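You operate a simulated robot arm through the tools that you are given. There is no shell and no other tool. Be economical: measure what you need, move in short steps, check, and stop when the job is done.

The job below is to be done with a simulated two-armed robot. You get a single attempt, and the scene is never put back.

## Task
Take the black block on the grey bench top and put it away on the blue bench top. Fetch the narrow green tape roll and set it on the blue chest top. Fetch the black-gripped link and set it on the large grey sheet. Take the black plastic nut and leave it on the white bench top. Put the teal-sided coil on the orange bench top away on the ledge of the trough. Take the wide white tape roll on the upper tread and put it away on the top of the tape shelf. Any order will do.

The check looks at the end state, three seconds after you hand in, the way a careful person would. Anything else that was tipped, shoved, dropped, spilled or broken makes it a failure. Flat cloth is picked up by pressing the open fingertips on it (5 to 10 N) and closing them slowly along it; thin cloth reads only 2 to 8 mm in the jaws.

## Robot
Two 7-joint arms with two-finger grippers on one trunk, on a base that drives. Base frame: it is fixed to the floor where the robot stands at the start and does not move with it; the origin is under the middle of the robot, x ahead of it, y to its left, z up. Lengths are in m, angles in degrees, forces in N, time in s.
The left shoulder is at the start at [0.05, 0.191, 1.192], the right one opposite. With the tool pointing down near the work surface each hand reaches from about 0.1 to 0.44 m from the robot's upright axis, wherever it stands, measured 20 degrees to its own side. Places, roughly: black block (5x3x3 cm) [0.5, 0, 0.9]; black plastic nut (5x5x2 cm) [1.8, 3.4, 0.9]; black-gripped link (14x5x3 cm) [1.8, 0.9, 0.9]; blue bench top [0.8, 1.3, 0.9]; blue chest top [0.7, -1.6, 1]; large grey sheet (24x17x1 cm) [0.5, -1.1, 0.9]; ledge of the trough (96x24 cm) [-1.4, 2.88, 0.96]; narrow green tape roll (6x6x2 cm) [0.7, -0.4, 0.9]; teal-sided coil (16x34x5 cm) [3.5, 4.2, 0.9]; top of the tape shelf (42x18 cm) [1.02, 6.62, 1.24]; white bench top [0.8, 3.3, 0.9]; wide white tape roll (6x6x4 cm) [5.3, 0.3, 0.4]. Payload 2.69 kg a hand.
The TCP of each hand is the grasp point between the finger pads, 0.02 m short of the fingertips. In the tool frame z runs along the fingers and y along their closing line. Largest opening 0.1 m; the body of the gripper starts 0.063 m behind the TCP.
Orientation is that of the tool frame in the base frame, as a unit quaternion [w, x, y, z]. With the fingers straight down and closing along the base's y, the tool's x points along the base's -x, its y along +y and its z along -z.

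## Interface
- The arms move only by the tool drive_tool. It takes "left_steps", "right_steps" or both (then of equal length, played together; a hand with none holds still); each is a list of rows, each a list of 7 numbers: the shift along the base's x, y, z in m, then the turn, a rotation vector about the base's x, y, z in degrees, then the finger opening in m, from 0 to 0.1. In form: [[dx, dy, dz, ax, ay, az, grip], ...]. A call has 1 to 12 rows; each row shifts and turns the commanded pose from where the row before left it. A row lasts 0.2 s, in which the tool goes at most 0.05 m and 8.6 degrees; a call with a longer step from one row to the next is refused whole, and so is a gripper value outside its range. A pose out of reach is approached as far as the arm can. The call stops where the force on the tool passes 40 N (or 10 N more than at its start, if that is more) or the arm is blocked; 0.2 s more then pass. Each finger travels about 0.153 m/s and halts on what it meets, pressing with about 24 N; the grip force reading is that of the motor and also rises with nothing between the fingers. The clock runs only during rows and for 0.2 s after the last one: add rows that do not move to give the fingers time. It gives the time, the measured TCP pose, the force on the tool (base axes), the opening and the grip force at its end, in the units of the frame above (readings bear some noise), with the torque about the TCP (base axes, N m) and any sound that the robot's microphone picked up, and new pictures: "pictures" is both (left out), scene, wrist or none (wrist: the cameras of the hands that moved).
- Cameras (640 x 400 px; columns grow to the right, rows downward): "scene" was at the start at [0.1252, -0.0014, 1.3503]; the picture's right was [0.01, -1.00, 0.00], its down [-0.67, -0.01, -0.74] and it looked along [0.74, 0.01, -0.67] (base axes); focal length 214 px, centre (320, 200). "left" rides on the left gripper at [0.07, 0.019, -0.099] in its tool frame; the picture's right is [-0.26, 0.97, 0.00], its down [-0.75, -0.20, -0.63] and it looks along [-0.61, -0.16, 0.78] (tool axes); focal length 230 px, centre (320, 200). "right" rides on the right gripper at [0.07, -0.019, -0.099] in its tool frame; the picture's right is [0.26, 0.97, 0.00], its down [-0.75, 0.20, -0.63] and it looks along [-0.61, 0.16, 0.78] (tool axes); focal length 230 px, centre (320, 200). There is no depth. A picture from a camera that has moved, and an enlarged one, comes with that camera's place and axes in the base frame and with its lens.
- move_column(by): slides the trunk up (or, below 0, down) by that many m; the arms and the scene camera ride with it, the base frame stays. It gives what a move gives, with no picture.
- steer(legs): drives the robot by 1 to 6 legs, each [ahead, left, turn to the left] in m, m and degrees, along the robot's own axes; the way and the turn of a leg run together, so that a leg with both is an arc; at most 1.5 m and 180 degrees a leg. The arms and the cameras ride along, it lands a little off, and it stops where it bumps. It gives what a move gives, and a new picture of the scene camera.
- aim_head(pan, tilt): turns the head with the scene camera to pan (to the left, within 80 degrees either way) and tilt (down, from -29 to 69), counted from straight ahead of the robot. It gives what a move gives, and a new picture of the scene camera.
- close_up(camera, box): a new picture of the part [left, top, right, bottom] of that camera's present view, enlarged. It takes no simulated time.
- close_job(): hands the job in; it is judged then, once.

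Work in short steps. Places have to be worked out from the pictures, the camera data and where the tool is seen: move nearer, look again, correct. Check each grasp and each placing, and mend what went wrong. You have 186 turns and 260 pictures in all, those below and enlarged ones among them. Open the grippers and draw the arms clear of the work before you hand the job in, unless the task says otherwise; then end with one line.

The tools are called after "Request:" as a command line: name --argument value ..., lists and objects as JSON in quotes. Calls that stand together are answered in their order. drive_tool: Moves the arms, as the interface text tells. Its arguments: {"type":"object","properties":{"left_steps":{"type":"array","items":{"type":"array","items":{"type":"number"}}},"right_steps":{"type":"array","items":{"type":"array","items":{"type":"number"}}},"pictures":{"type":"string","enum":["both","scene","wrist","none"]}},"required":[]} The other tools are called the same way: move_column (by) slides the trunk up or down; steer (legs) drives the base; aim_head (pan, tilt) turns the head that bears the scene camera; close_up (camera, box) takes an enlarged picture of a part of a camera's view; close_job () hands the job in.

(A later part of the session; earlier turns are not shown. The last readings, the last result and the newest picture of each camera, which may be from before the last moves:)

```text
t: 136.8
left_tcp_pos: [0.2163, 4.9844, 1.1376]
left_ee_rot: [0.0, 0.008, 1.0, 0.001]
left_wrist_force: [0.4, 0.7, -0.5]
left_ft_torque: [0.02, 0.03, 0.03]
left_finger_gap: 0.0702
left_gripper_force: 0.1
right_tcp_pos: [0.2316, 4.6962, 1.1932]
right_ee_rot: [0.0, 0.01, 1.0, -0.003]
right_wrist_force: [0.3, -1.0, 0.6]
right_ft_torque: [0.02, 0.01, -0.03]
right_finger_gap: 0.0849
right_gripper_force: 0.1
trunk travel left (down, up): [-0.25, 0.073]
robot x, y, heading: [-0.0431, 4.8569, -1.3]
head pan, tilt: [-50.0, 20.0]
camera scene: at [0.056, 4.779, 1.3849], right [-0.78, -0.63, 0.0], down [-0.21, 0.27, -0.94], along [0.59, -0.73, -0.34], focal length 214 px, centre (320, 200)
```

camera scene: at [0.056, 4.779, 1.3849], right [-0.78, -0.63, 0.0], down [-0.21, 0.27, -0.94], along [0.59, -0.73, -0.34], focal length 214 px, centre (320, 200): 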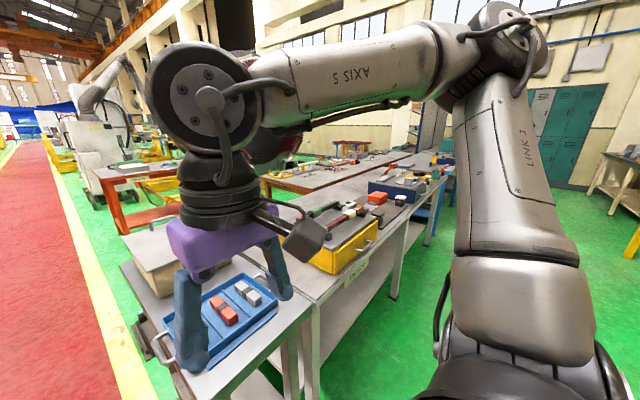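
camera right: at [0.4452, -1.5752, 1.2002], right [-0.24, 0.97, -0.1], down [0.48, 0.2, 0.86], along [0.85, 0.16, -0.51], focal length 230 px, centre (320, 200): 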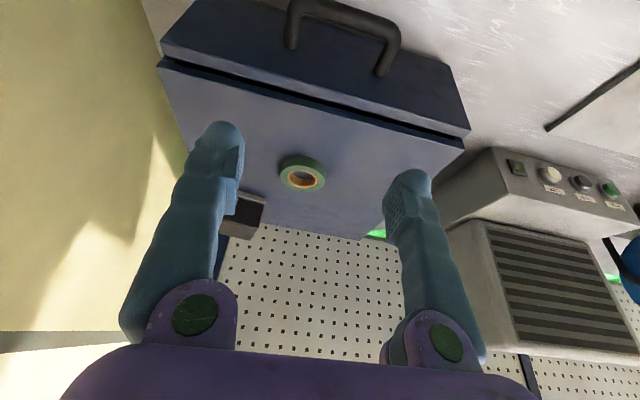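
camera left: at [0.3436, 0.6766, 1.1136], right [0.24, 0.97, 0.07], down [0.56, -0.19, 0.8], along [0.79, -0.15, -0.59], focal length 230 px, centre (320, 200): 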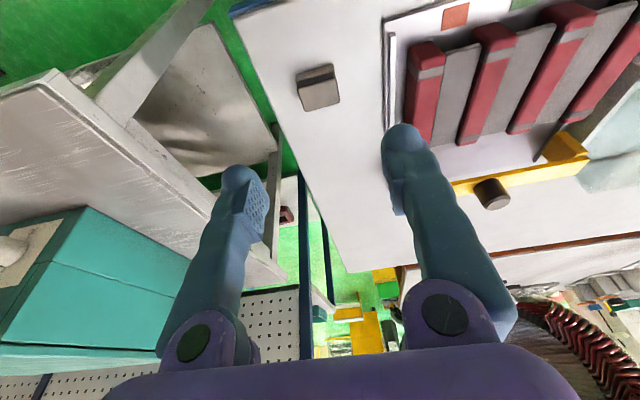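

The walkway is clear. The packing bench edge is at y≈4.72, so I shift left to y≈5.2 and drive 2.5 m ahead, then look to the right at the lane behind the back benches.

Request:
steer --legs '[[0, 0.38, 1.3], [1.3, 0, 0], [1.2, 0, 0]]'

Request:
aim_head --pan -75 --tilt 25

Request:
aim_head --pan -25 --tilt 25

```text
t: 152.7
left_tcp_pos: [2.7472, 5.4135, 1.1381]
left_ee_rot: [0.0, -0.016, 1.0, 0.001]
left_wrist_force: [-0.5, 1.1, 0.4]
left_ft_torque: [0.01, 0.02, 0.03]
left_finger_gap: 0.07
left_gripper_force: 0.0
right_tcp_pos: [2.7777, 5.1263, 1.1936]
right_ee_rot: [-0.001, -0.013, 1.0, -0.003]
right_wrist_force: [-0.1, -0.5, -0.6]
right_ft_torque: [-0.01, 0.06, -0.01]
right_finger_gap: 0.085
right_gripper_force: 0.0
trunk travel left (down, up): [-0.25, 0.073]
robot x, y, heading: [2.4956, 5.2733, 1.7]
head pan, tilt: [-50.0, 20.0]
camera scene: at [2.5981, 5.2011, 1.3849], right [-0.75, -0.66, 0.0], down [-0.23, 0.26, -0.94], along [0.62, -0.7, -0.34], focal length 214 px, centre (320, 200)
```

scene: 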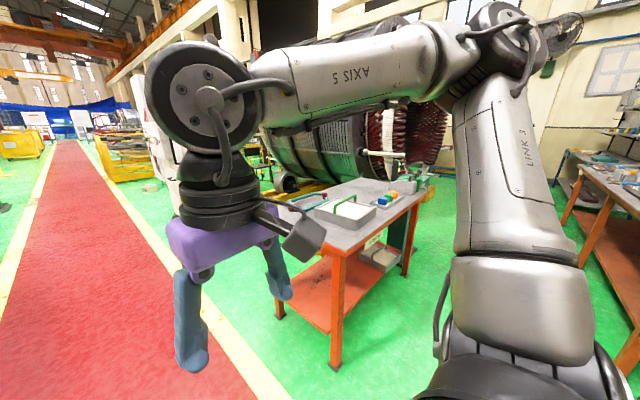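

```text
t: 153.5
left_tcp_pos: [2.7475, 5.4138, 1.1365]
left_ee_rot: [0.0, -0.017, 1.0, 0.001]
left_wrist_force: [0.8, -0.4, 0.5]
left_ft_torque: [0.0, -0.05, -0.02]
left_finger_gap: 0.07
left_gripper_force: 0.1
right_tcp_pos: [2.778, 5.1274, 1.1922]
right_ee_rot: [-0.001, -0.014, 1.0, -0.004]
right_wrist_force: [-0.2, -0.7, 0.3]
right_ft_torque: [-0.01, 0.01, 0.02]
right_finger_gap: 0.0849
right_gripper_force: 0.0
trunk travel left (down, up): [-0.25, 0.073]
robot x, y, heading: [2.4917, 5.269, 1.7]
head pan, tilt: [-75.0, 25.0]
camera scene: at [2.5625, 5.1825, 1.3769], right [-0.96, -0.29, 0.0], down [-0.12, 0.4, -0.91], along [0.26, -0.87, -0.42], focal length 214 px, centre (320, 200)
```

scene: 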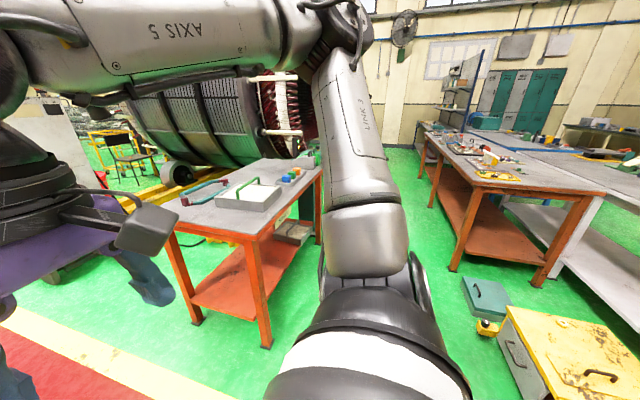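

```text
t: 154.7
left_tcp_pos: [2.7468, 5.4144, 1.1376]
left_ee_rot: [0.0, -0.016, 1.0, 0.0]
left_wrist_force: [-0.5, -0.5, -0.3]
left_ft_torque: [0.0, 0.0, 0.0]
left_finger_gap: 0.0699
left_gripper_force: 0.0
right_tcp_pos: [2.7777, 5.1265, 1.193]
right_ee_rot: [-0.002, -0.014, 1.0, -0.003]
right_wrist_force: [-0.1, 0.2, 1.0]
right_ft_torque: [0.02, 0.02, 0.0]
right_finger_gap: 0.0851
right_gripper_force: 0.1
trunk travel left (down, up): [-0.25, 0.073]
robot x, y, heading: [2.4971, 5.2728, 1.7]
head pan, tilt: [-25.0, 25.0]
camera scene: at [2.6205, 5.2341, 1.3769], right [-0.4, -0.92, 0.0], down [-0.39, 0.17, -0.91], along [0.83, -0.36, -0.42], focal length 214 px, centre (320, 200)
```

scene: 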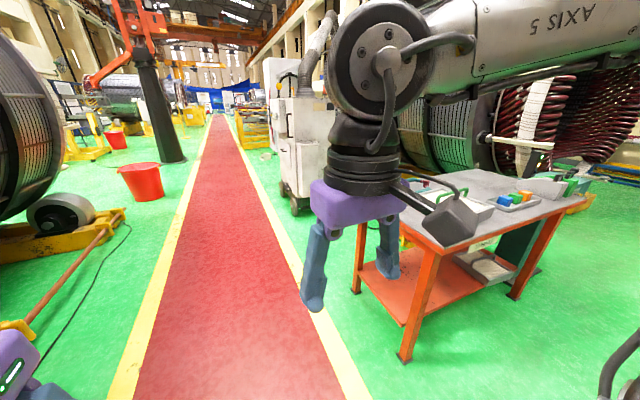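

The lane x≈2.0–3.0 behind the back benches is clear, and the coil shows on the orange bench near (3.6, 4.2). I go for the nut and link first: I turn to face the back bench and slide along to y≈3.4.

Request:
steer --legs '[[0, 0, 178.3], [0, 1.3, 0], [0, 0.55, 0]]'

Request:
aim_head --pan 0 --tilt 40

```text
t: 178.6
left_tcp_pos: [2.3099, 3.2857, 1.1372]
left_ee_rot: [0.001, 1.0, 0.02, 0.0]
left_wrist_force: [-0.5, -0.3, 0.3]
left_ft_torque: [0.02, -0.01, -0.03]
left_finger_gap: 0.0698
left_gripper_force: 0.0
right_tcp_pos: [2.2773, 3.5723, 1.192]
right_ee_rot: [-0.002, 1.0, 0.018, 0.001]
right_wrist_force: [0.3, -0.2, -0.5]
right_ft_torque: [0.03, 0.01, 0.02]
right_finger_gap: 0.0849
right_gripper_force: 0.1
trunk travel left (down, up): [-0.25, 0.073]
robot x, y, heading: [2.561, 3.4332, -177.8]
head pan, tilt: [-25.0, 25.0]
camera scene: at [2.4391, 3.4612, 1.3769], right [0.39, 0.92, 0.0], down [0.39, -0.16, -0.91], along [-0.84, 0.35, -0.42], focal length 214 px, centre (320, 200)
```

scene: 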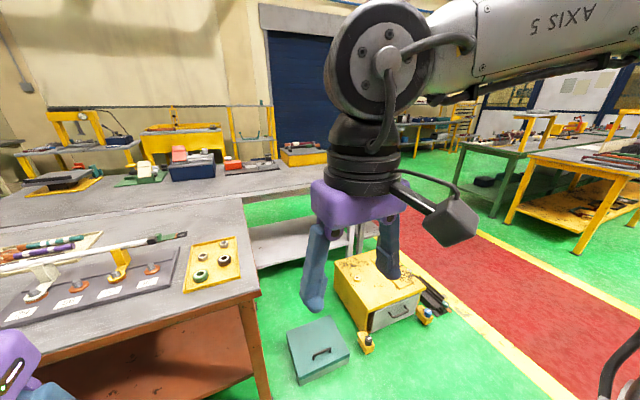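

```text
t: 179.5
left_tcp_pos: [2.3118, 3.285, 1.1375]
left_ee_rot: [0.001, 1.0, 0.02, 0.001]
left_wrist_force: [0.8, -0.2, 0.3]
left_ft_torque: [0.01, -0.03, 0.0]
left_finger_gap: 0.0699
left_gripper_force: 0.0
right_tcp_pos: [2.2783, 3.5729, 1.1932]
right_ee_rot: [-0.002, 1.0, 0.019, 0.001]
right_wrist_force: [0.1, 0.0, 0.0]
right_ft_torque: [0.01, 0.0, 0.05]
right_finger_gap: 0.085
right_gripper_force: 0.0
trunk travel left (down, up): [-0.25, 0.073]
robot x, y, heading: [2.5629, 3.4318, -177.8]
head pan, tilt: [0.0, 40.0]
camera scene: at [2.4391, 3.4224, 1.3536], right [-0.04, 1.0, 0.0], down [0.64, 0.02, -0.77], along [-0.77, -0.03, -0.64], focal length 214 px, centre (320, 200)
```

scene: 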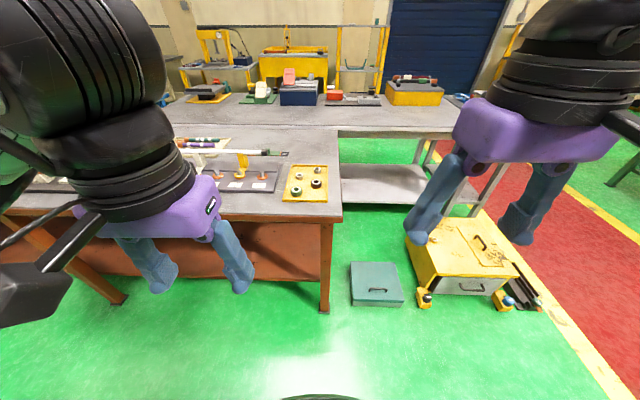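

A yellow tray near the bench end holds several nut-like parts, so I zoom in.

Request:
close_up --camera "scene" --box '[225, 140, 345, 215]'

```text
5.33 times, centred on (285, 178) of scene
camera zoom: at [2.4391, 3.4224, 1.3536], right [-0.04, 1.0, 0.0], down [0.64, 0.02, -0.77], along [-0.77, -0.03, -0.64], focal length 1144 px, centre (507, 320)
```

zoom: 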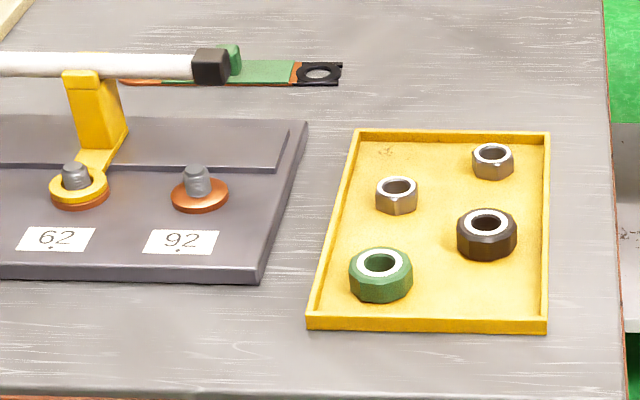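

The black nut is at about (1.772, 3.382), top near 0.885. Closing along x clears both the tray rim and its neighbours, so I turn the right gripper 90° while I drive up to the bench.

Request:
drive_tool --right_steps '[[0, 0, 0, 0, 0, 8.2, 0.085], [0, 0, 0, 0, 0, 8.2, 0.085], [0, 0, 0, 0, 0, 8.2, 0.085], [0, 0, 0, 0, 0, 8.2, 0.085], [0, 0, 0, 0, 0, 8.2, 0.085], [0, 0, 0, 0, 0, 8.2, 0.085], [0, 0, 0, 0, 0, 8.2, 0.085], [0, 0, 0, 0, 0, 8.2, 0.085], [0, 0, 0, 0, 0, 8.2, 0.085], [0, 0, 0, 0, 0, 8.2, 0.085], [0, 0, 0, 0, 0, 8, 0.085]]' --pictures "none"

Request:
steer --legs '[[0, 0.18, -2.2], [0.37, 0, 0]]'

```text
t: 181.9
left_tcp_pos: [2.3101, 3.2863, 1.1384]
left_ee_rot: [0.002, 1.0, 0.021, 0.0]
left_wrist_force: [0.1, -1.0, -0.3]
left_ft_torque: [0.0, -0.02, 0.01]
left_finger_gap: 0.07
left_gripper_force: 0.1
right_tcp_pos: [2.2864, 3.5672, 1.1941]
right_ee_rot: [-0.004, 0.695, 0.719, -0.001]
right_wrist_force: [0.0, -1.0, -0.7]
right_ft_torque: [-0.01, 0.02, 0.01]
right_finger_gap: 0.0849
right_gripper_force: 0.0
right hand out of reach, approached as far as the arm can: row 11
trunk travel left (down, up): [-0.25, 0.073]
robot x, y, heading: [2.5611, 3.431, -177.7]
head pan, tilt: [0.0, 40.0]
```

```text
t: 186.1
left_tcp_pos: [1.951, 3.1093, 1.1364]
left_ee_rot: [0.0, 1.0, 0.004, 0.0]
left_wrist_force: [0.7, -0.5, 0.8]
left_ft_torque: [0.0, 0.01, -0.02]
left_finger_gap: 0.0701
left_gripper_force: 0.0
right_tcp_pos: [1.9354, 3.3905, 1.1929]
right_ee_rot: [-0.004, 0.708, 0.706, 0.0]
right_wrist_force: [0.9, -1.0, -0.7]
right_ft_torque: [0.04, 0.01, -0.01]
right_finger_gap: 0.0848
right_gripper_force: 0.0
trunk travel left (down, up): [-0.25, 0.073]
robot x, y, heading: [2.2055, 3.2463, -179.8]
head pan, tilt: [0.0, 40.0]
stopped in leg 2: the robot was blocked; the commanded pose is now the measured one
camera scene: at [2.0841, 3.24, 1.3537], right [0.0, 1.0, 0.0], down [0.64, 0.0, -0.77], along [-0.77, 0.0, -0.64], focal length 214 px, centre (320, 200)
```

scene: 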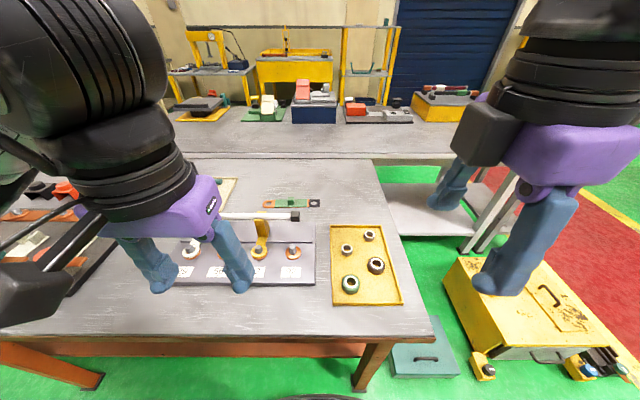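

The base was blocked at 2.2055, so I back off 1 cm. To keep reach with the tool pointing down I lower the trunk 0.1 m, raising the left hand first, and bring the right hand over the nut.

Request:
steer --legs '[[-0.01, 0, 0]]'

Request:
drive_tool --left_steps '[[0.02, 0, 0.04, 0, 0, 0, 0.07], [0.02, 0, 0.04, 0, 0, 0, 0.07]]' --pictures "none"

Request:
move_column --by -0.1

Request:
drive_tool --right_steps '[[-0.045, 0, 0, 0, 0, 0, 0.085], [-0.045, -0.004, -0.02, 0, 0, 0, 0.085], [-0.045, -0.004, -0.02, 0, 0, 0, 0.085], [-0.028, 0, -0.03, 0, 0, 0, 0.085], [0, 0, 0, 0, 0, 0, 0.085]]' --pictures "both"

```text
t: 186.8
left_tcp_pos: [1.9602, 3.109, 1.1373]
left_ee_rot: [0.0, 1.0, 0.003, 0.001]
left_wrist_force: [0.0, 0.7, 0.0]
left_ft_torque: [0.0, 0.0, -0.01]
left_finger_gap: 0.07
left_gripper_force: 0.1
right_tcp_pos: [1.9447, 3.3924, 1.1926]
right_ee_rot: [-0.004, 0.708, 0.706, -0.001]
right_wrist_force: [0.7, 0.5, 1.2]
right_ft_torque: [-0.01, 0.0, 0.03]
right_finger_gap: 0.085
right_gripper_force: 0.1
trunk travel left (down, up): [-0.25, 0.073]
robot x, y, heading: [2.2139, 3.242, -179.7]
head pan, tilt: [0.0, 40.0]
camera scene: at [2.093, 3.2415, 1.3535], right [0.0, 1.0, 0.0], down [0.64, 0.0, -0.77], along [-0.77, 0.0, -0.64], focal length 214 px, centre (320, 200)
```

scene: 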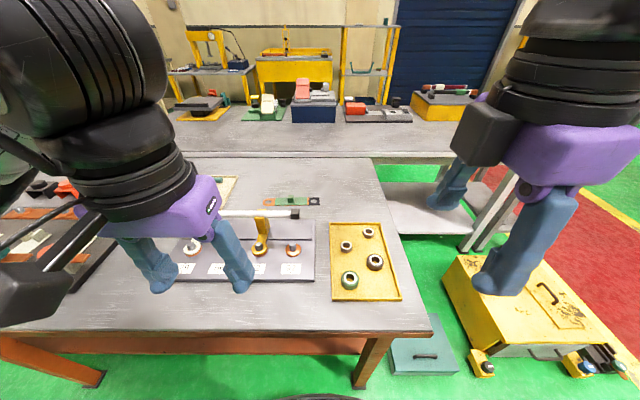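

```text
t: 187.4
left_tcp_pos: [1.9998, 3.1101, 1.2183]
left_ee_rot: [0.001, 1.0, 0.004, 0.0]
left_wrist_force: [0.0, 0.2, -0.1]
left_ft_torque: [-0.01, 0.03, 0.01]
left_finger_gap: 0.0702
left_gripper_force: 0.0
right_tcp_pos: [1.9456, 3.3927, 1.194]
right_ee_rot: [-0.003, 0.708, 0.706, -0.001]
right_wrist_force: [0.2, -0.1, -1.0]
right_ft_torque: [0.0, 0.03, 0.01]
right_finger_gap: 0.0851
right_gripper_force: 0.1
trunk travel left (down, up): [-0.25, 0.073]
robot x, y, heading: [2.2147, 3.2439, -179.7]
head pan, tilt: [0.0, 40.0]
```

```text
t: 188.8
left_tcp_pos: [1.9986, 3.11, 1.1185]
left_ee_rot: [0.001, 1.0, 0.003, 0.0]
left_wrist_force: [0.4, -0.4, -0.4]
left_ft_torque: [0.0, 0.02, 0.02]
left_finger_gap: 0.0699
left_gripper_force: 0.0
right_tcp_pos: [1.9442, 3.393, 1.0933]
right_ee_rot: [-0.003, 0.708, 0.706, 0.0]
right_wrist_force: [0.7, -0.2, 1.2]
right_ft_torque: [-0.01, 0.02, 0.01]
right_finger_gap: 0.0852
right_gripper_force: 0.0
trunk travel left (down, up): [-0.15, 0.173]
robot x, y, heading: [2.2182, 3.2472, -180.1]
head pan, tilt: [0.0, 40.0]
```

```text
t: 190.0
left_tcp_pos: [1.9985, 3.1104, 1.1191]
left_ee_rot: [0.001, 1.0, 0.003, 0.0]
left_wrist_force: [-0.2, 0.1, -0.3]
left_ft_torque: [-0.02, -0.03, 0.0]
left_finger_gap: 0.07
left_gripper_force: 0.0
right_tcp_pos: [1.9192, 3.3519, 1.0457]
right_ee_rot: [-0.006, 0.714, 0.7, -0.003]
right_wrist_force: [-0.2, -0.6, 0.3]
right_ft_torque: [0.0, -0.02, 0.0]
right_finger_gap: 0.085
right_gripper_force: 0.0
right hand out of reach, approached as far as the arm can: row 1, 2, 3, 4
trunk travel left (down, up): [-0.15, 0.173]
robot x, y, heading: [2.2186, 3.2447, -179.9]
head pan, tilt: [0.0, 40.0]
camera scene: at [2.0931, 3.2415, 1.2536], right [0.0, 1.0, 0.0], down [0.64, 0.0, -0.77], along [-0.77, 0.0, -0.64], focal length 214 px, centre (320, 200)
camera right: at [1.9038, 3.4218, 1.1455], right [0.97, 0.24, -0.01], down [0.19, -0.76, 0.62], along [0.14, -0.61, -0.78], focal length 230 px, centre (320, 200)
```

scene: 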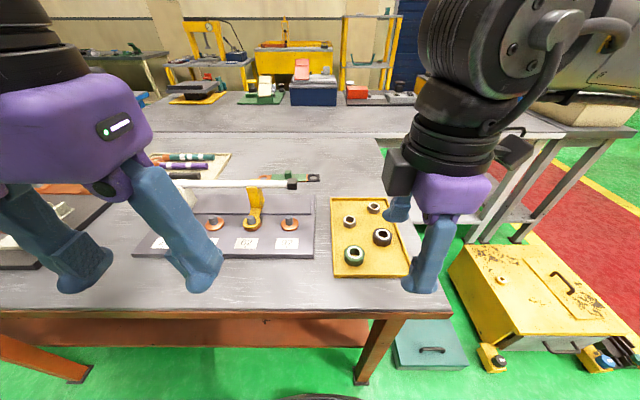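
right: 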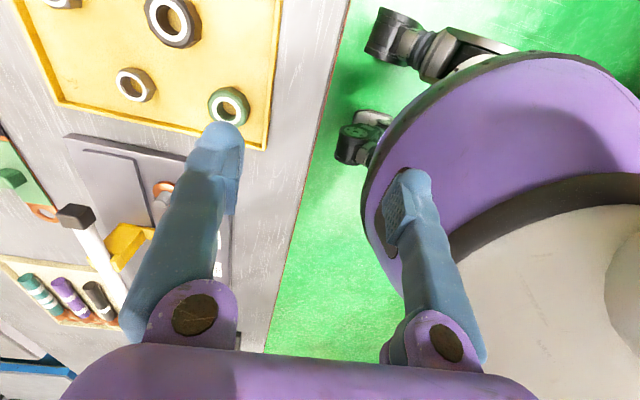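

At the outward 90° turn the wrist is at its limit. I draw back and turn the gripper the other way, with the camera inward, to see whether that reaches.

Request:
drive_tool --right_steps '[[0.02, 0.01, 0.02, 0, 0, -8.5, 0.085], [0.02, 0.01, 0.02, 0, 0, -8.5, 0.085], [0, 0.01, 0, 0, 0, -8.5, 0.085], [0, 0.01, 0, 0, 0, -8.5, 0.085], [0, 0, 0, 0, 0, -8.5, 0.085], [0, 0, 0, 0, 0, -8.5, 0.085], [0, 0, 0, 0, 0, -8.5, 0.085], [0, 0, 0, 0, 0, -8.5, 0.085], [0, 0, 0, 0, 0, -8.5, 0.085], [0, 0, 0, 0, 0, -8.5, 0.085], [0, 0, 0, 0, 0, -8.5, 0.085], [0, 0, 0, 0, 0, -8.5, 0.085]]' --pictures "none"

Request:
drive_tool --right_steps '[[0, 0, 0, 0, 0, -8.5, 0.085], [0, 0, 0, 0, 0, -8.5, 0.085], [0, 0, 0, 0, 0, -8.5, 0.085], [0, 0, 0, 0, 0, -8.5, 0.085], [0, 0, 0, 0, 0, -8.5, 0.085], [0, 0, 0, 0, 0, -8.5, 0.085], [0, 0, 0, 0, 0, -8.5, 0.085], [0, 0, 0, 0, 0, -8.5, 0.085], [0, 0, 0, 0, 0, -8.5, 0.085], [0, 0, 0, 0, 0, 0, 0.085]]' --pictures "scene"

```text
t: 192.6
left_tcp_pos: [1.9985, 3.1105, 1.1188]
left_ee_rot: [0.001, 1.0, 0.003, 0.0]
left_wrist_force: [1.2, -0.1, 0.2]
left_ft_torque: [0.0, 0.01, 0.0]
left_finger_gap: 0.07
left_gripper_force: 0.0
right_tcp_pos: [1.9582, 3.3916, 1.0861]
right_ee_rot: [-0.003, 0.994, -0.107, 0.002]
right_wrist_force: [-0.4, 0.1, -0.3]
right_ft_torque: [0.0, -0.03, 0.02]
right_finger_gap: 0.0852
right_gripper_force: 0.1
trunk travel left (down, up): [-0.15, 0.173]
robot x, y, heading: [2.2148, 3.2424, -179.8]
head pan, tilt: [0.0, 40.0]
```

```text
t: 194.8
left_tcp_pos: [1.9993, 3.1113, 1.1182]
left_ee_rot: [0.001, 1.0, 0.003, 0.0]
left_wrist_force: [0.0, -1.0, -0.1]
left_ft_torque: [0.0, 0.0, -0.01]
left_finger_gap: 0.0701
left_gripper_force: 0.0
right_tcp_pos: [1.9607, 3.3916, 1.0863]
right_ee_rot: [0.0, 0.714, -0.7, 0.004]
right_wrist_force: [0.3, -0.5, 0.0]
right_ft_torque: [0.02, -0.02, -0.02]
right_finger_gap: 0.085
right_gripper_force: 0.0
trunk travel left (down, up): [-0.15, 0.173]
robot x, y, heading: [2.2135, 3.2455, -179.8]
head pan, tilt: [0.0, 40.0]
camera scene: at [2.093, 3.2414, 1.2535], right [0.0, 1.0, 0.0], down [0.64, 0.0, -0.77], along [-0.77, 0.0, -0.64], focal length 214 px, centre (320, 200)
```

scene: 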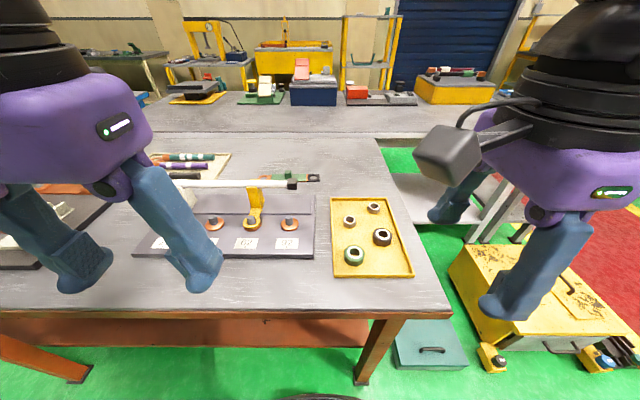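

Turned inward, the pose holds. I bring the hand over the nut at about (1.774, 3.382) and lower it to 0.98.

Request:
drive_tool --right_steps '[[-0.045, -0.003, -0.015, 0, 0, 0, 0.085], [-0.045, -0.003, -0.015, 0, 0, 0, 0.085], [-0.045, -0.003, -0.015, 0, 0, 0, 0.085], [-0.045, 0, -0.02, 0, 0, 0, 0.085], [-0.006, 0, -0.04, 0, 0, 0, 0.085], [0, 0, 0, 0, 0, 0, 0.085]]' --pictures "both"

```text
t: 196.2
left_tcp_pos: [1.9995, 3.1097, 1.1186]
left_ee_rot: [0.0, 1.0, 0.004, 0.001]
left_wrist_force: [-0.7, 0.2, 0.5]
left_ft_torque: [-0.02, 0.0, -0.05]
left_finger_gap: 0.0699
left_gripper_force: 0.0
right_tcp_pos: [1.7746, 3.3827, 0.9806]
right_ee_rot: [0.0, 0.715, -0.699, 0.004]
right_wrist_force: [-0.6, 0.1, 0.5]
right_ft_torque: [-0.01, 0.01, 0.0]
right_finger_gap: 0.0853
right_gripper_force: 0.1
trunk travel left (down, up): [-0.15, 0.173]
robot x, y, heading: [2.2162, 3.2472, -179.5]
head pan, tilt: [0.0, 40.0]
camera scene: at [2.093, 3.2414, 1.2535], right [0.0, 1.0, 0.0], down [0.64, 0.0, -0.77], along [-0.77, 0.0, -0.64], focal length 214 px, centre (320, 200)
camera right: at [1.794, 3.3145, 1.0806], right [-0.96, -0.28, 0.0], down [-0.22, 0.75, 0.63], along [-0.17, 0.6, -0.78], focal length 230 px, centre (320, 200)
```

scene: 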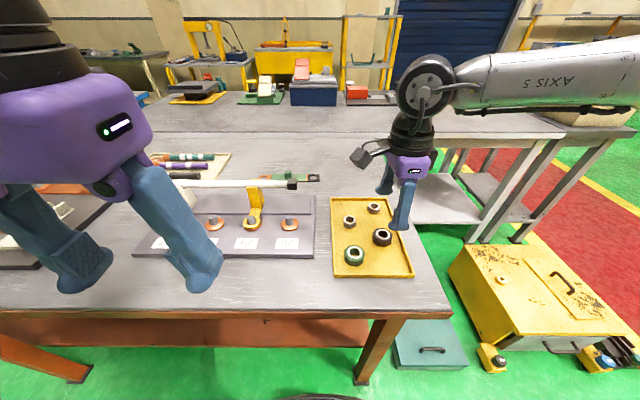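
right: 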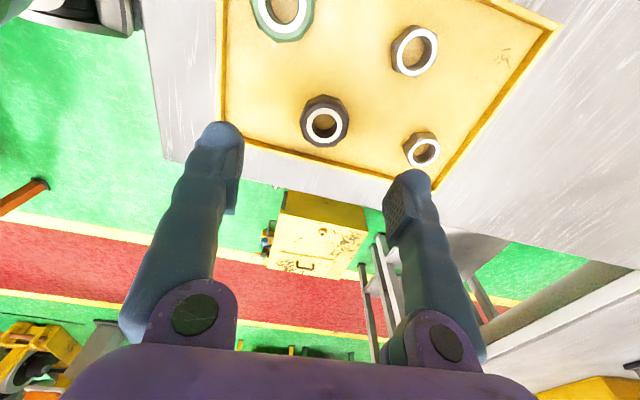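

The nut is centred within 4 mm and its neighbours are clear. I lower to 0.905 first, with the opening at 0.075.

Request:
drive_tool --right_steps '[[-0.003, -0.001, -0.035, 0, 0, 0, 0.075], [0, 0, -0.03, 0, 0, 0, 0.075], [0, 0, -0.01, 0, 0, 0, 0.075], [0, 0, 0, 0, 0, 0, 0.075]]' --pictures "wrist"

```text
t: 197.2
left_tcp_pos: [1.998, 3.1102, 1.1188]
left_ee_rot: [0.001, 1.0, 0.003, 0.0]
left_wrist_force: [-0.1, 0.3, -0.7]
left_ft_torque: [-0.04, -0.04, 0.03]
left_finger_gap: 0.0701
left_gripper_force: 0.0
right_tcp_pos: [1.7718, 3.3878, 0.9062]
right_ee_rot: [0.0, 0.714, -0.7, 0.003]
right_wrist_force: [-0.5, 0.9, 0.7]
right_ft_torque: [0.0, 0.01, -0.02]
right_finger_gap: 0.075
right_gripper_force: 0.1
right hand out of reach, approached as far as the arm can: row 2
trunk travel left (down, up): [-0.15, 0.173]
robot x, y, heading: [2.2127, 3.2454, -180.1]
head pan, tilt: [0.0, 40.0]
camera right: at [1.7931, 3.319, 1.0064], right [-0.96, -0.28, 0.0], down [-0.22, 0.75, 0.62], along [-0.17, 0.6, -0.78], focal length 230 px, centre (320, 200)
```

right: 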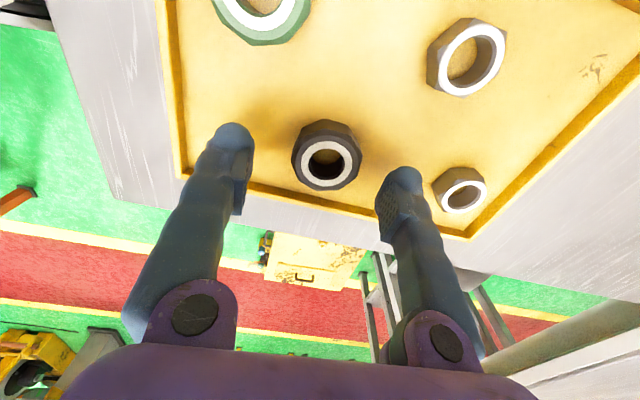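

I am at the reach limit, so I lower the trunk by 1.6 cm, which takes the hand straight down, then close.

Request:
move_column --by -0.016

Request:
drive_tool --right_steps '[[-0.002, -0.003, 0, 0, 0, 0, 0.075], [0, 0, 0, 0, 0, 0, 0.05], [0, 0, 0, 0, 0, 0, 0.03], [0, 0, 0, 0, 0, 0, 0.03], [0, 0, 0, 0, 0, 0, 0.03]]' --pictures "wrist"

```text
t: 197.8
left_tcp_pos: [2.0, 3.1101, 1.1028]
left_ee_rot: [0.001, 1.0, 0.005, 0.0]
left_wrist_force: [0.1, 1.3, -0.6]
left_ft_torque: [0.0, 0.0, 0.0]
left_finger_gap: 0.07
left_gripper_force: 0.1
right_tcp_pos: [1.7724, 3.3878, 0.8909]
right_ee_rot: [0.0, 0.715, -0.699, 0.004]
right_wrist_force: [0.0, -0.7, -0.3]
right_ft_torque: [0.01, 0.04, 0.03]
right_finger_gap: 0.075
right_gripper_force: 0.2
trunk travel left (down, up): [-0.134, 0.189]
robot x, y, heading: [2.2145, 3.2417, -179.7]
head pan, tilt: [0.0, 40.0]
```

```text
t: 199.0
left_tcp_pos: [1.9986, 3.1095, 1.1018]
left_ee_rot: [0.0, 1.0, 0.003, 0.0]
left_wrist_force: [0.2, 0.4, -0.1]
left_ft_torque: [0.04, 0.02, 0.02]
left_finger_gap: 0.0699
left_gripper_force: 0.1
right_tcp_pos: [1.7722, 3.3874, 0.891]
right_ee_rot: [-0.001, 0.715, -0.699, 0.003]
right_wrist_force: [-0.6, 0.3, -0.4]
right_ft_torque: [-0.01, 0.0, 0.0]
right_finger_gap: 0.0419
right_gripper_force: 24.2
right hand out of reach, approached as far as the arm can: row 1
trunk travel left (down, up): [-0.134, 0.189]
robot x, y, heading: [2.217, 3.2437, -179.8]
head pan, tilt: [0.0, 40.0]
camera right: at [1.793, 3.319, 0.9907], right [-0.96, -0.28, 0.0], down [-0.22, 0.75, 0.62], along [-0.17, 0.6, -0.78], focal length 230 px, centre (320, 200)
```

right: 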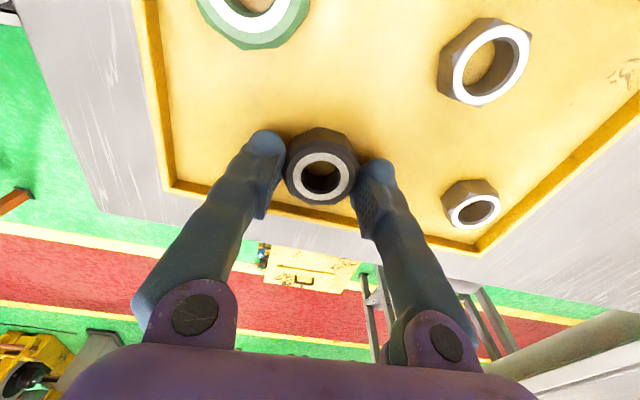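

The nut is gripped at 42 mm with 24 N. I raise the trunk to lift it straight up and check.

Request:
move_column --by 0.116

Request:
drive_tool --right_steps '[[0.04, 0, 0.02, 0, 0, 0, 0.03], [0.04, 0.0, 0.02, 0, 0, 0, 0.03], [0.04, 0.0, 0.02, 0, 0, 0, 0.03], [0.04, 0, 0.02, 0, 0, 0, 0.03]]' --pictures "both"

```text
t: 200.5
left_tcp_pos: [1.9991, 3.1103, 1.2178]
left_ee_rot: [0.001, 1.0, 0.004, -0.001]
left_wrist_force: [-1.1, 0.2, 0.3]
left_ft_torque: [-0.02, -0.01, 0.02]
left_finger_gap: 0.0702
left_gripper_force: 0.0
right_tcp_pos: [1.7726, 3.387, 1.0066]
right_ee_rot: [-0.001, 0.715, -0.699, 0.003]
right_wrist_force: [0.2, -0.2, -1.0]
right_ft_torque: [-0.02, 0.02, -0.01]
right_finger_gap: 0.0417
right_gripper_force: 24.6
trunk travel left (down, up): [-0.25, 0.073]
robot x, y, heading: [2.2178, 3.2416, -179.9]
head pan, tilt: [0.0, 40.0]
```

```text
t: 201.5
left_tcp_pos: [2.001, 3.1091, 1.2187]
left_ee_rot: [0.001, 1.0, 0.003, -0.001]
left_wrist_force: [0.1, -0.3, 0.1]
left_ft_torque: [0.0, -0.04, 0.0]
left_finger_gap: 0.07
left_gripper_force: 0.0
right_tcp_pos: [1.9349, 3.3873, 1.0871]
right_ee_rot: [0.0, 0.715, -0.699, 0.003]
right_wrist_force: [0.7, 0.1, -0.4]
right_ft_torque: [-0.03, 0.04, 0.01]
right_finger_gap: 0.0417
right_gripper_force: 23.6
trunk travel left (down, up): [-0.25, 0.073]
robot x, y, heading: [2.214, 3.2455, -179.7]
head pan, tilt: [0.0, 40.0]
camera scene: at [2.0941, 3.2413, 1.3536], right [0.0, 1.0, 0.0], down [0.64, 0.0, -0.77], along [-0.77, 0.0, -0.64], focal length 214 px, centre (320, 200)
camera right: at [1.9555, 3.3197, 1.1872], right [-0.96, -0.28, 0.0], down [-0.22, 0.75, 0.62], along [-0.17, 0.6, -0.78], focal length 230 px, centre (320, 200)
```

scene: 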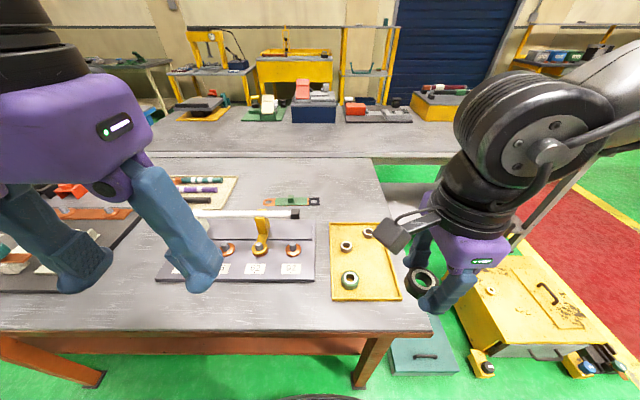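
right: 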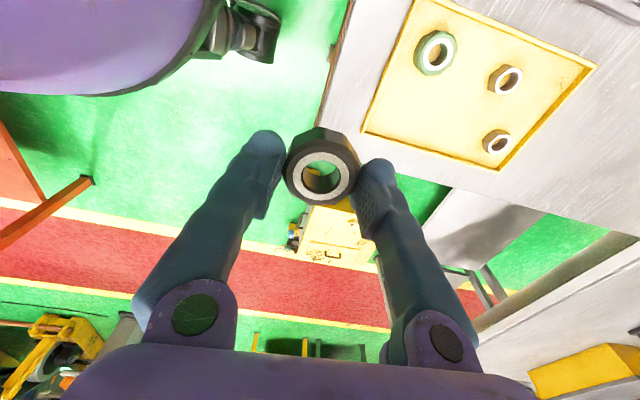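

The nut is held. I back off and slide along the lane toward y≈1.0 for the link, looking halfway first.

Request:
steer --legs '[[-0.25, 0, 0], [0, 0.8, 0]]'

Request:
aim_head --pan 60 --tilt 30

```text
t: 210.4
left_tcp_pos: [2.2601, 2.3059, 1.2171]
left_ee_rot: [0.001, 1.0, 0.007, 0.0]
left_wrist_force: [0.1, 0.2, -0.4]
left_ft_torque: [0.05, 0.01, 0.01]
left_finger_gap: 0.0702
left_gripper_force: 0.1
right_tcp_pos: [2.1937, 2.5822, 1.086]
right_ee_rot: [0.0, 0.717, -0.697, 0.004]
right_wrist_force: [0.4, -0.1, -0.4]
right_ft_torque: [-0.01, 0.01, 0.0]
right_finger_gap: 0.0417
right_gripper_force: 24.3
trunk travel left (down, up): [-0.25, 0.073]
robot x, y, heading: [2.4777, 2.4444, -179.5]
head pan, tilt: [0.0, 40.0]
camera scene: at [2.353, 2.4375, 1.3535], right [-0.01, 1.0, 0.0], down [0.64, 0.01, -0.77], along [-0.77, -0.01, -0.64], focal length 214 px, centre (320, 200)
```

scene: 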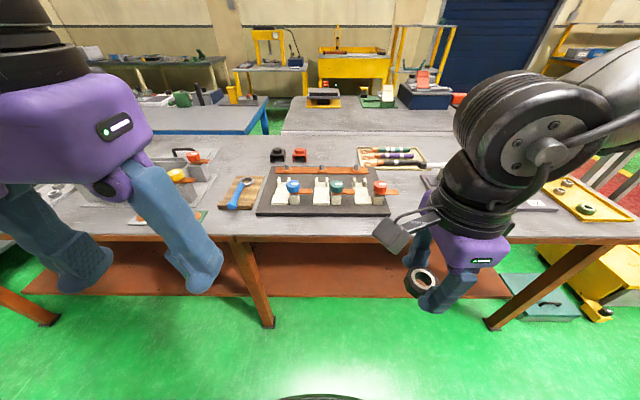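

```text
t: 211.7
left_tcp_pos: [2.2598, 2.3052, 1.2176]
left_ee_rot: [0.001, 1.0, 0.006, 0.0]
left_wrist_force: [-0.2, 0.2, -0.2]
left_ft_torque: [-0.02, 0.02, -0.03]
left_finger_gap: 0.0704
left_gripper_force: 0.1
right_tcp_pos: [2.1923, 2.5832, 1.0856]
right_ee_rot: [-0.001, 0.717, -0.697, 0.004]
right_wrist_force: [-1.2, -0.5, -0.8]
right_ft_torque: [0.03, -0.03, -0.01]
right_finger_gap: 0.0417
right_gripper_force: 23.6
trunk travel left (down, up): [-0.25, 0.073]
robot x, y, heading: [2.4778, 2.4403, -179.5]
head pan, tilt: [60.0, 30.0]
camera scene: at [2.3935, 2.3596, 1.3689], right [-0.87, 0.49, 0.0], down [0.25, 0.44, -0.87], along [-0.43, -0.75, -0.5], focal length 214 px, centre (320, 200)
```

scene: 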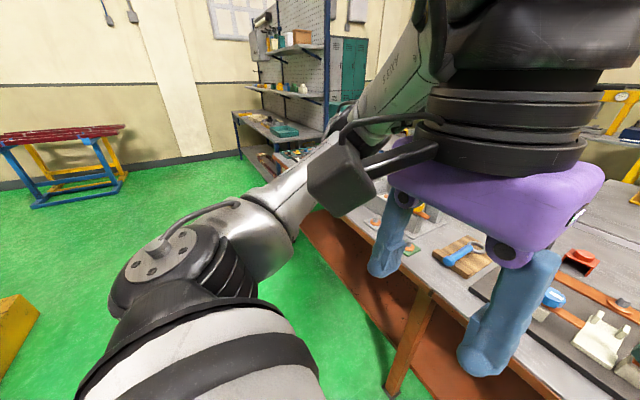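

The lane is clear. I drive on 1.4 m and look at the bench end.

Request:
aim_head --pan 5 --tilt 42

Request:
steer --legs '[[0, 1.4, -0.5]]'

```text
t: 212.9
left_tcp_pos: [2.2611, 2.3052, 1.2179]
left_ee_rot: [0.001, 1.0, 0.006, 0.0]
left_wrist_force: [-0.1, -0.5, 0.0]
left_ft_torque: [-0.01, 0.03, 0.03]
left_finger_gap: 0.0697
left_gripper_force: 0.2
right_tcp_pos: [2.1942, 2.5827, 1.087]
right_ee_rot: [0.001, 0.717, -0.697, 0.003]
right_wrist_force: [-0.5, 0.9, -0.6]
right_ft_torque: [0.0, 0.04, -0.02]
right_finger_gap: 0.0418
right_gripper_force: 23.9
trunk travel left (down, up): [-0.25, 0.073]
robot x, y, heading: [2.4804, 2.4421, -179.6]
head pan, tilt: [5.0, 42.0]
camera scene: at [2.3548, 2.4302, 1.3506], right [-0.1, 1.0, 0.0], down [0.67, 0.07, -0.74], along [-0.74, -0.07, -0.67], focal length 214 px, centre (320, 200)
```

scene: 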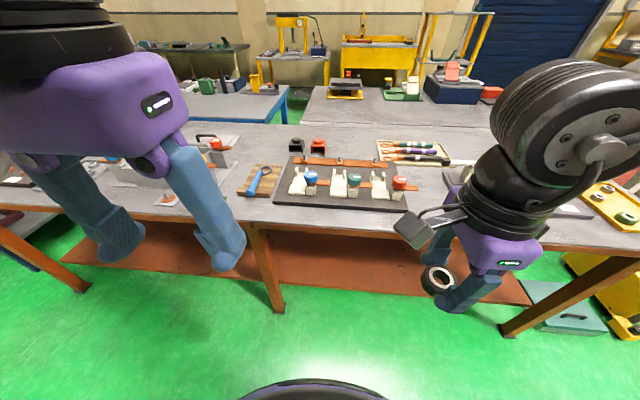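

```text
t: 225.1
left_tcp_pos: [2.2649, 0.9447, 1.2179]
left_ee_rot: [0.001, 1.0, 0.001, 0.0]
left_wrist_force: [0.0, 0.1, -0.3]
left_ft_torque: [-0.02, -0.01, 0.0]
left_finger_gap: 0.0702
left_gripper_force: 0.0
right_tcp_pos: [2.1994, 1.2222, 1.0866]
right_ee_rot: [0.0, 0.713, -0.701, 0.004]
right_wrist_force: [-0.6, -0.9, -0.4]
right_ft_torque: [0.0, 0.02, -0.04]
right_finger_gap: 0.0419
right_gripper_force: 24.1
trunk travel left (down, up): [-0.25, 0.073]
robot x, y, heading: [2.4808, 1.077, 179.8]
head pan, tilt: [5.0, 42.0]
camera scene: at [2.3596, 1.0682, 1.3506], right [-0.08, 1.0, 0.0], down [0.67, 0.06, -0.74], along [-0.74, -0.06, -0.67], focal length 214 px, centre (320, 200)
```

scene: 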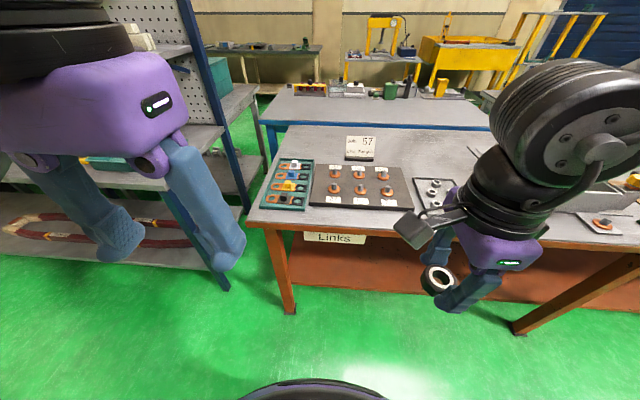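

The teal tray at the bench's end, by the "Links" label, holds several links, so I zoom in on it.

Request:
close_up --camera "scene" --box '[245, 140, 335, 225]'

```text
4.71 times, centred on (290, 182) of scene
camera zoom: at [2.3596, 1.0682, 1.3506], right [-0.08, 1.0, 0.0], down [0.67, 0.06, -0.74], along [-0.74, -0.06, -0.67], focal length 1009 px, centre (461, 282)
```

zoom: 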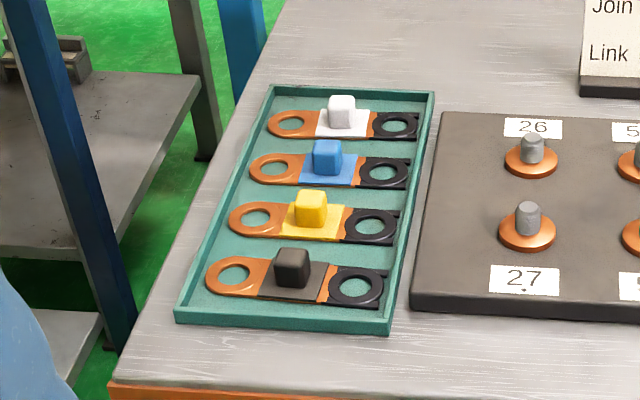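

The black-gripped link is the nearest one in the tray, its knob at about (1.834, 0.906) with its top near 0.89. I drive ahead 0.255 m and raise the right hand a little for safety.

Request:
steer --legs '[[0.25, 0.02, 0.2]]'

Request:
drive_tool --left_steps '[[-0.045, -0.005, -0.02, 0, 0, 0, 0.07], [-0.045, -0.005, -0.02, 0, 0, 0, 0.07], [-0.045, -0.005, -0.02, 0, 0, 0, 0.07], [-0.035, -0.005, -0.03, 0, 0, 0, 0.07], [0, 0, -0.03, 0, 0, 0, 0.07], [0, 0, 0, 0, 0, 0, 0.07]]' --right_steps '[[0.02, 0, 0.04, 0, 0, 0, 0.03], [0.02, 0, 0.03, 0, 0, 0, 0.03], [0, 0, 0, 0, 0, 0, 0.03], [0, 0, 0, 0, 0, 0, 0.03], [0, 0, 0, 0, 0, 0, 0.03], [0, 0, 0, 0, 0, 0, 0.03]]' --pictures "none"

Request:
move_column --by -0.1

Request:
drive_tool --left_steps '[[0, 0, 0, 0, 0, 0, 0.07]]' --pictures "both"

```text
t: 226.9
left_tcp_pos: [2.0136, 0.9237, 1.218]
left_ee_rot: [0.001, 1.0, 0.002, 0.0]
left_wrist_force: [-0.1, 0.1, -0.2]
left_ft_torque: [0.01, -0.02, 0.01]
left_finger_gap: 0.07
left_gripper_force: 0.1
right_tcp_pos: [1.9481, 1.202, 1.0869]
right_ee_rot: [0.0, 0.715, -0.699, 0.004]
right_wrist_force: [-0.6, 0.2, -0.4]
right_ft_torque: [-0.01, -0.02, 0.02]
right_finger_gap: 0.0419
right_gripper_force: 23.7
trunk travel left (down, up): [-0.25, 0.073]
robot x, y, heading: [2.2288, 1.0585, -179.7]
head pan, tilt: [5.0, 42.0]
camera scene: at [2.1086, 1.0476, 1.3505], right [-0.09, 1.0, 0.0], down [0.67, 0.06, -0.74], along [-0.74, -0.07, -0.67], focal length 214 px, centre (320, 200)
```

scene: 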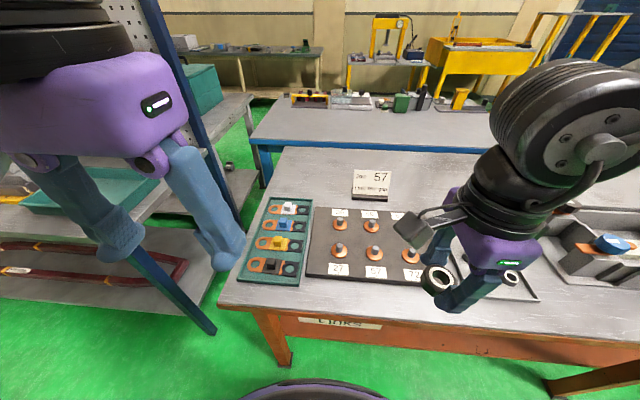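

```text
t: 228.3
left_tcp_pos: [1.8446, 0.9039, 1.0975]
left_ee_rot: [0.001, 1.0, 0.003, 0.0]
left_wrist_force: [-0.9, -0.3, -0.1]
left_ft_torque: [0.01, -0.02, -0.03]
left_finger_gap: 0.07
left_gripper_force: 0.1
right_tcp_pos: [1.9882, 1.2018, 1.1579]
right_ee_rot: [0.0, 0.715, -0.699, 0.004]
right_wrist_force: [-0.6, 0.3, -0.4]
right_ft_torque: [0.0, 0.0, -0.03]
right_finger_gap: 0.0417
right_gripper_force: 24.3
trunk travel left (down, up): [-0.25, 0.073]
robot x, y, heading: [2.2312, 1.0566, -179.9]
head pan, tilt: [5.0, 42.0]
```

```text
t: 229.6
left_tcp_pos: [1.8454, 0.9024, 0.9995]
left_ee_rot: [0.001, 1.0, 0.003, 0.0]
left_wrist_force: [0.3, -0.8, -0.1]
left_ft_torque: [-0.01, 0.01, -0.01]
left_finger_gap: 0.0701
left_gripper_force: 0.1
right_tcp_pos: [1.9896, 1.2013, 1.0572]
right_ee_rot: [0.0, 0.715, -0.699, 0.003]
right_wrist_force: [0.3, 0.2, -0.4]
right_ft_torque: [-0.02, 0.01, -0.03]
right_finger_gap: 0.042
right_gripper_force: 24.1
trunk travel left (down, up): [-0.15, 0.173]
robot x, y, heading: [2.2328, 1.0552, -180.0]
head pan, tilt: [5.0, 42.0]
```

```text
t: 230.0
left_tcp_pos: [1.845, 0.9023, 0.9977]
left_ee_rot: [0.001, 1.0, 0.003, 0.0]
left_wrist_force: [0.0, -0.2, -0.2]
left_ft_torque: [0.03, 0.0, 0.02]
left_finger_gap: 0.0699
left_gripper_force: 0.1
right_tcp_pos: [1.989, 1.2016, 1.0585]
right_ee_rot: [0.0, 0.716, -0.699, 0.004]
right_wrist_force: [0.1, 0.3, 0.0]
right_ft_torque: [0.01, 0.01, 0.02]
right_finger_gap: 0.0417
right_gripper_force: 24.0
trunk travel left (down, up): [-0.15, 0.173]
robot x, y, heading: [2.2332, 1.0564, -180.1]
head pan, tilt: [5.0, 42.0]
camera scene: at [2.1093, 1.0477, 1.2506], right [-0.09, 1.0, 0.0], down [0.67, 0.06, -0.74], along [-0.74, -0.07, -0.67], focal length 214 px, centre (320, 200)
camera left: at [1.9158, 0.8846, 1.0965], right [-0.25, -0.97, 0.0], down [-0.75, 0.2, 0.63], along [-0.61, 0.16, -0.78], focal length 230 px, centre (320, 200)
```

scene: 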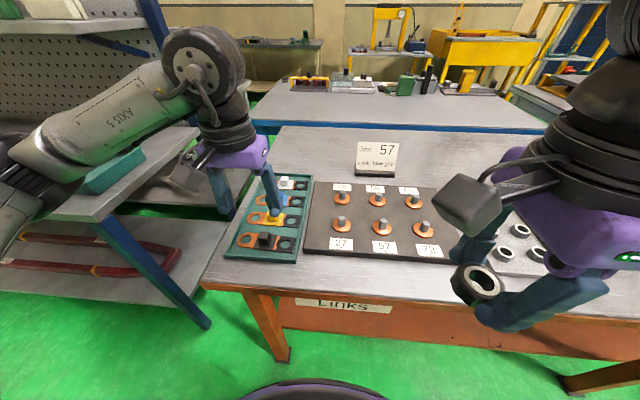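
left: 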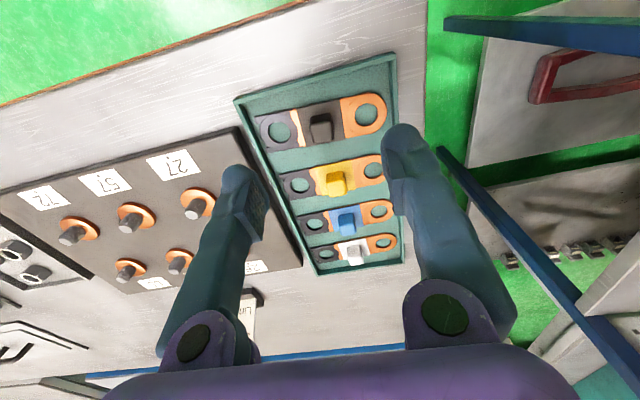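

By the wrist camera the knob is at about (1.84, 0.905). I shift 4 mm and lower to 0.915.

Request:
drive_tool --left_steps '[[-0.005, 0.002, -0.035, 0, 0, 0, 0.07], [0, 0, -0.03, 0, 0, 0, 0.06], [0, 0, -0.017, 0, 0, 0, 0.06], [0, 0, 0, 0, 0, 0, 0.06]]' --pictures "wrist"

```text
t: 231.0
left_tcp_pos: [1.8406, 0.9051, 0.916]
left_ee_rot: [0.001, 1.0, 0.003, 0.0]
left_wrist_force: [0.5, -0.4, 0.2]
left_ft_torque: [-0.01, 0.04, 0.01]
left_finger_gap: 0.0601
left_gripper_force: 0.0
right_tcp_pos: [1.9895, 1.2023, 1.057]
right_ee_rot: [0.001, 0.714, -0.7, 0.004]
right_wrist_force: [0.2, 1.0, 0.0]
right_ft_torque: [0.06, 0.04, 0.0]
right_finger_gap: 0.0419
right_gripper_force: 24.7
trunk travel left (down, up): [-0.15, 0.173]
robot x, y, heading: [2.2297, 1.0587, -180.0]
head pan, tilt: [5.0, 42.0]
camera left: at [1.9112, 0.887, 1.0141], right [-0.25, -0.97, 0.0], down [-0.75, 0.2, 0.63], along [-0.61, 0.16, -0.78], focal length 230 px, centre (320, 200)
```

left: 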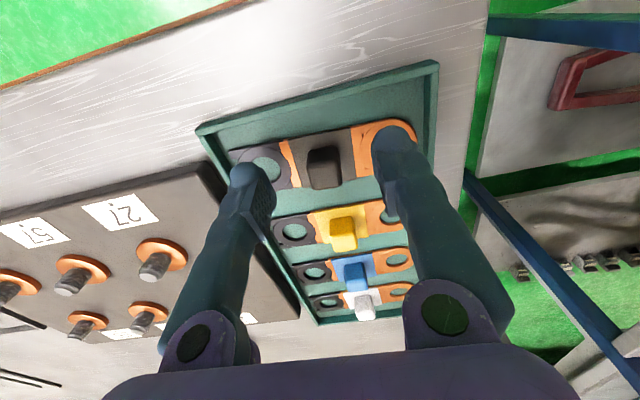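

The knob is centred. I lower 1.8 cm and close.

Request:
drive_tool --left_steps '[[0, 0, -0.01, 0, 0, 0, 0.06], [0, 0, -0.008, 0, 0, 0, 0.06], [0, 0, 0, 0, 0, 0, 0.04], [0, 0, 0, 0, 0, 0, 0.02], [0, 0, 0, 0, 0, 0, 0.01], [0, 0, 0, 0, 0, 0, 0.01]]' --pictures "wrist"

```text
t: 232.4
left_tcp_pos: [1.8402, 0.9058, 0.8984]
left_ee_rot: [0.001, 1.0, 0.002, 0.001]
left_wrist_force: [-0.3, -0.3, 1.3]
left_ft_torque: [0.01, -0.04, 0.04]
left_finger_gap: 0.0209
left_gripper_force: 24.0
right_tcp_pos: [1.9898, 1.202, 1.0582]
right_ee_rot: [-0.001, 0.715, -0.699, 0.004]
right_wrist_force: [-0.8, 0.1, -2.2]
right_ft_torque: [-0.01, -0.01, -0.02]
right_finger_gap: 0.0417
right_gripper_force: 23.6
trunk travel left (down, up): [-0.15, 0.173]
robot x, y, heading: [2.2268, 1.0592, -179.9]
head pan, tilt: [5.0, 42.0]
camera left: at [1.9108, 0.8867, 0.9965], right [-0.25, -0.97, 0.0], down [-0.75, 0.2, 0.63], along [-0.61, 0.16, -0.78], focal length 230 px, centre (320, 200)
```

left: 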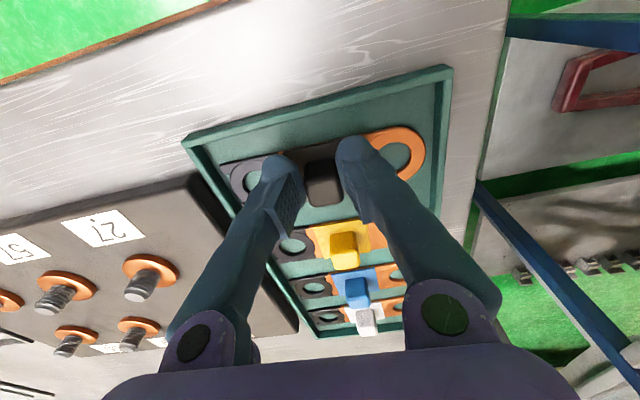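

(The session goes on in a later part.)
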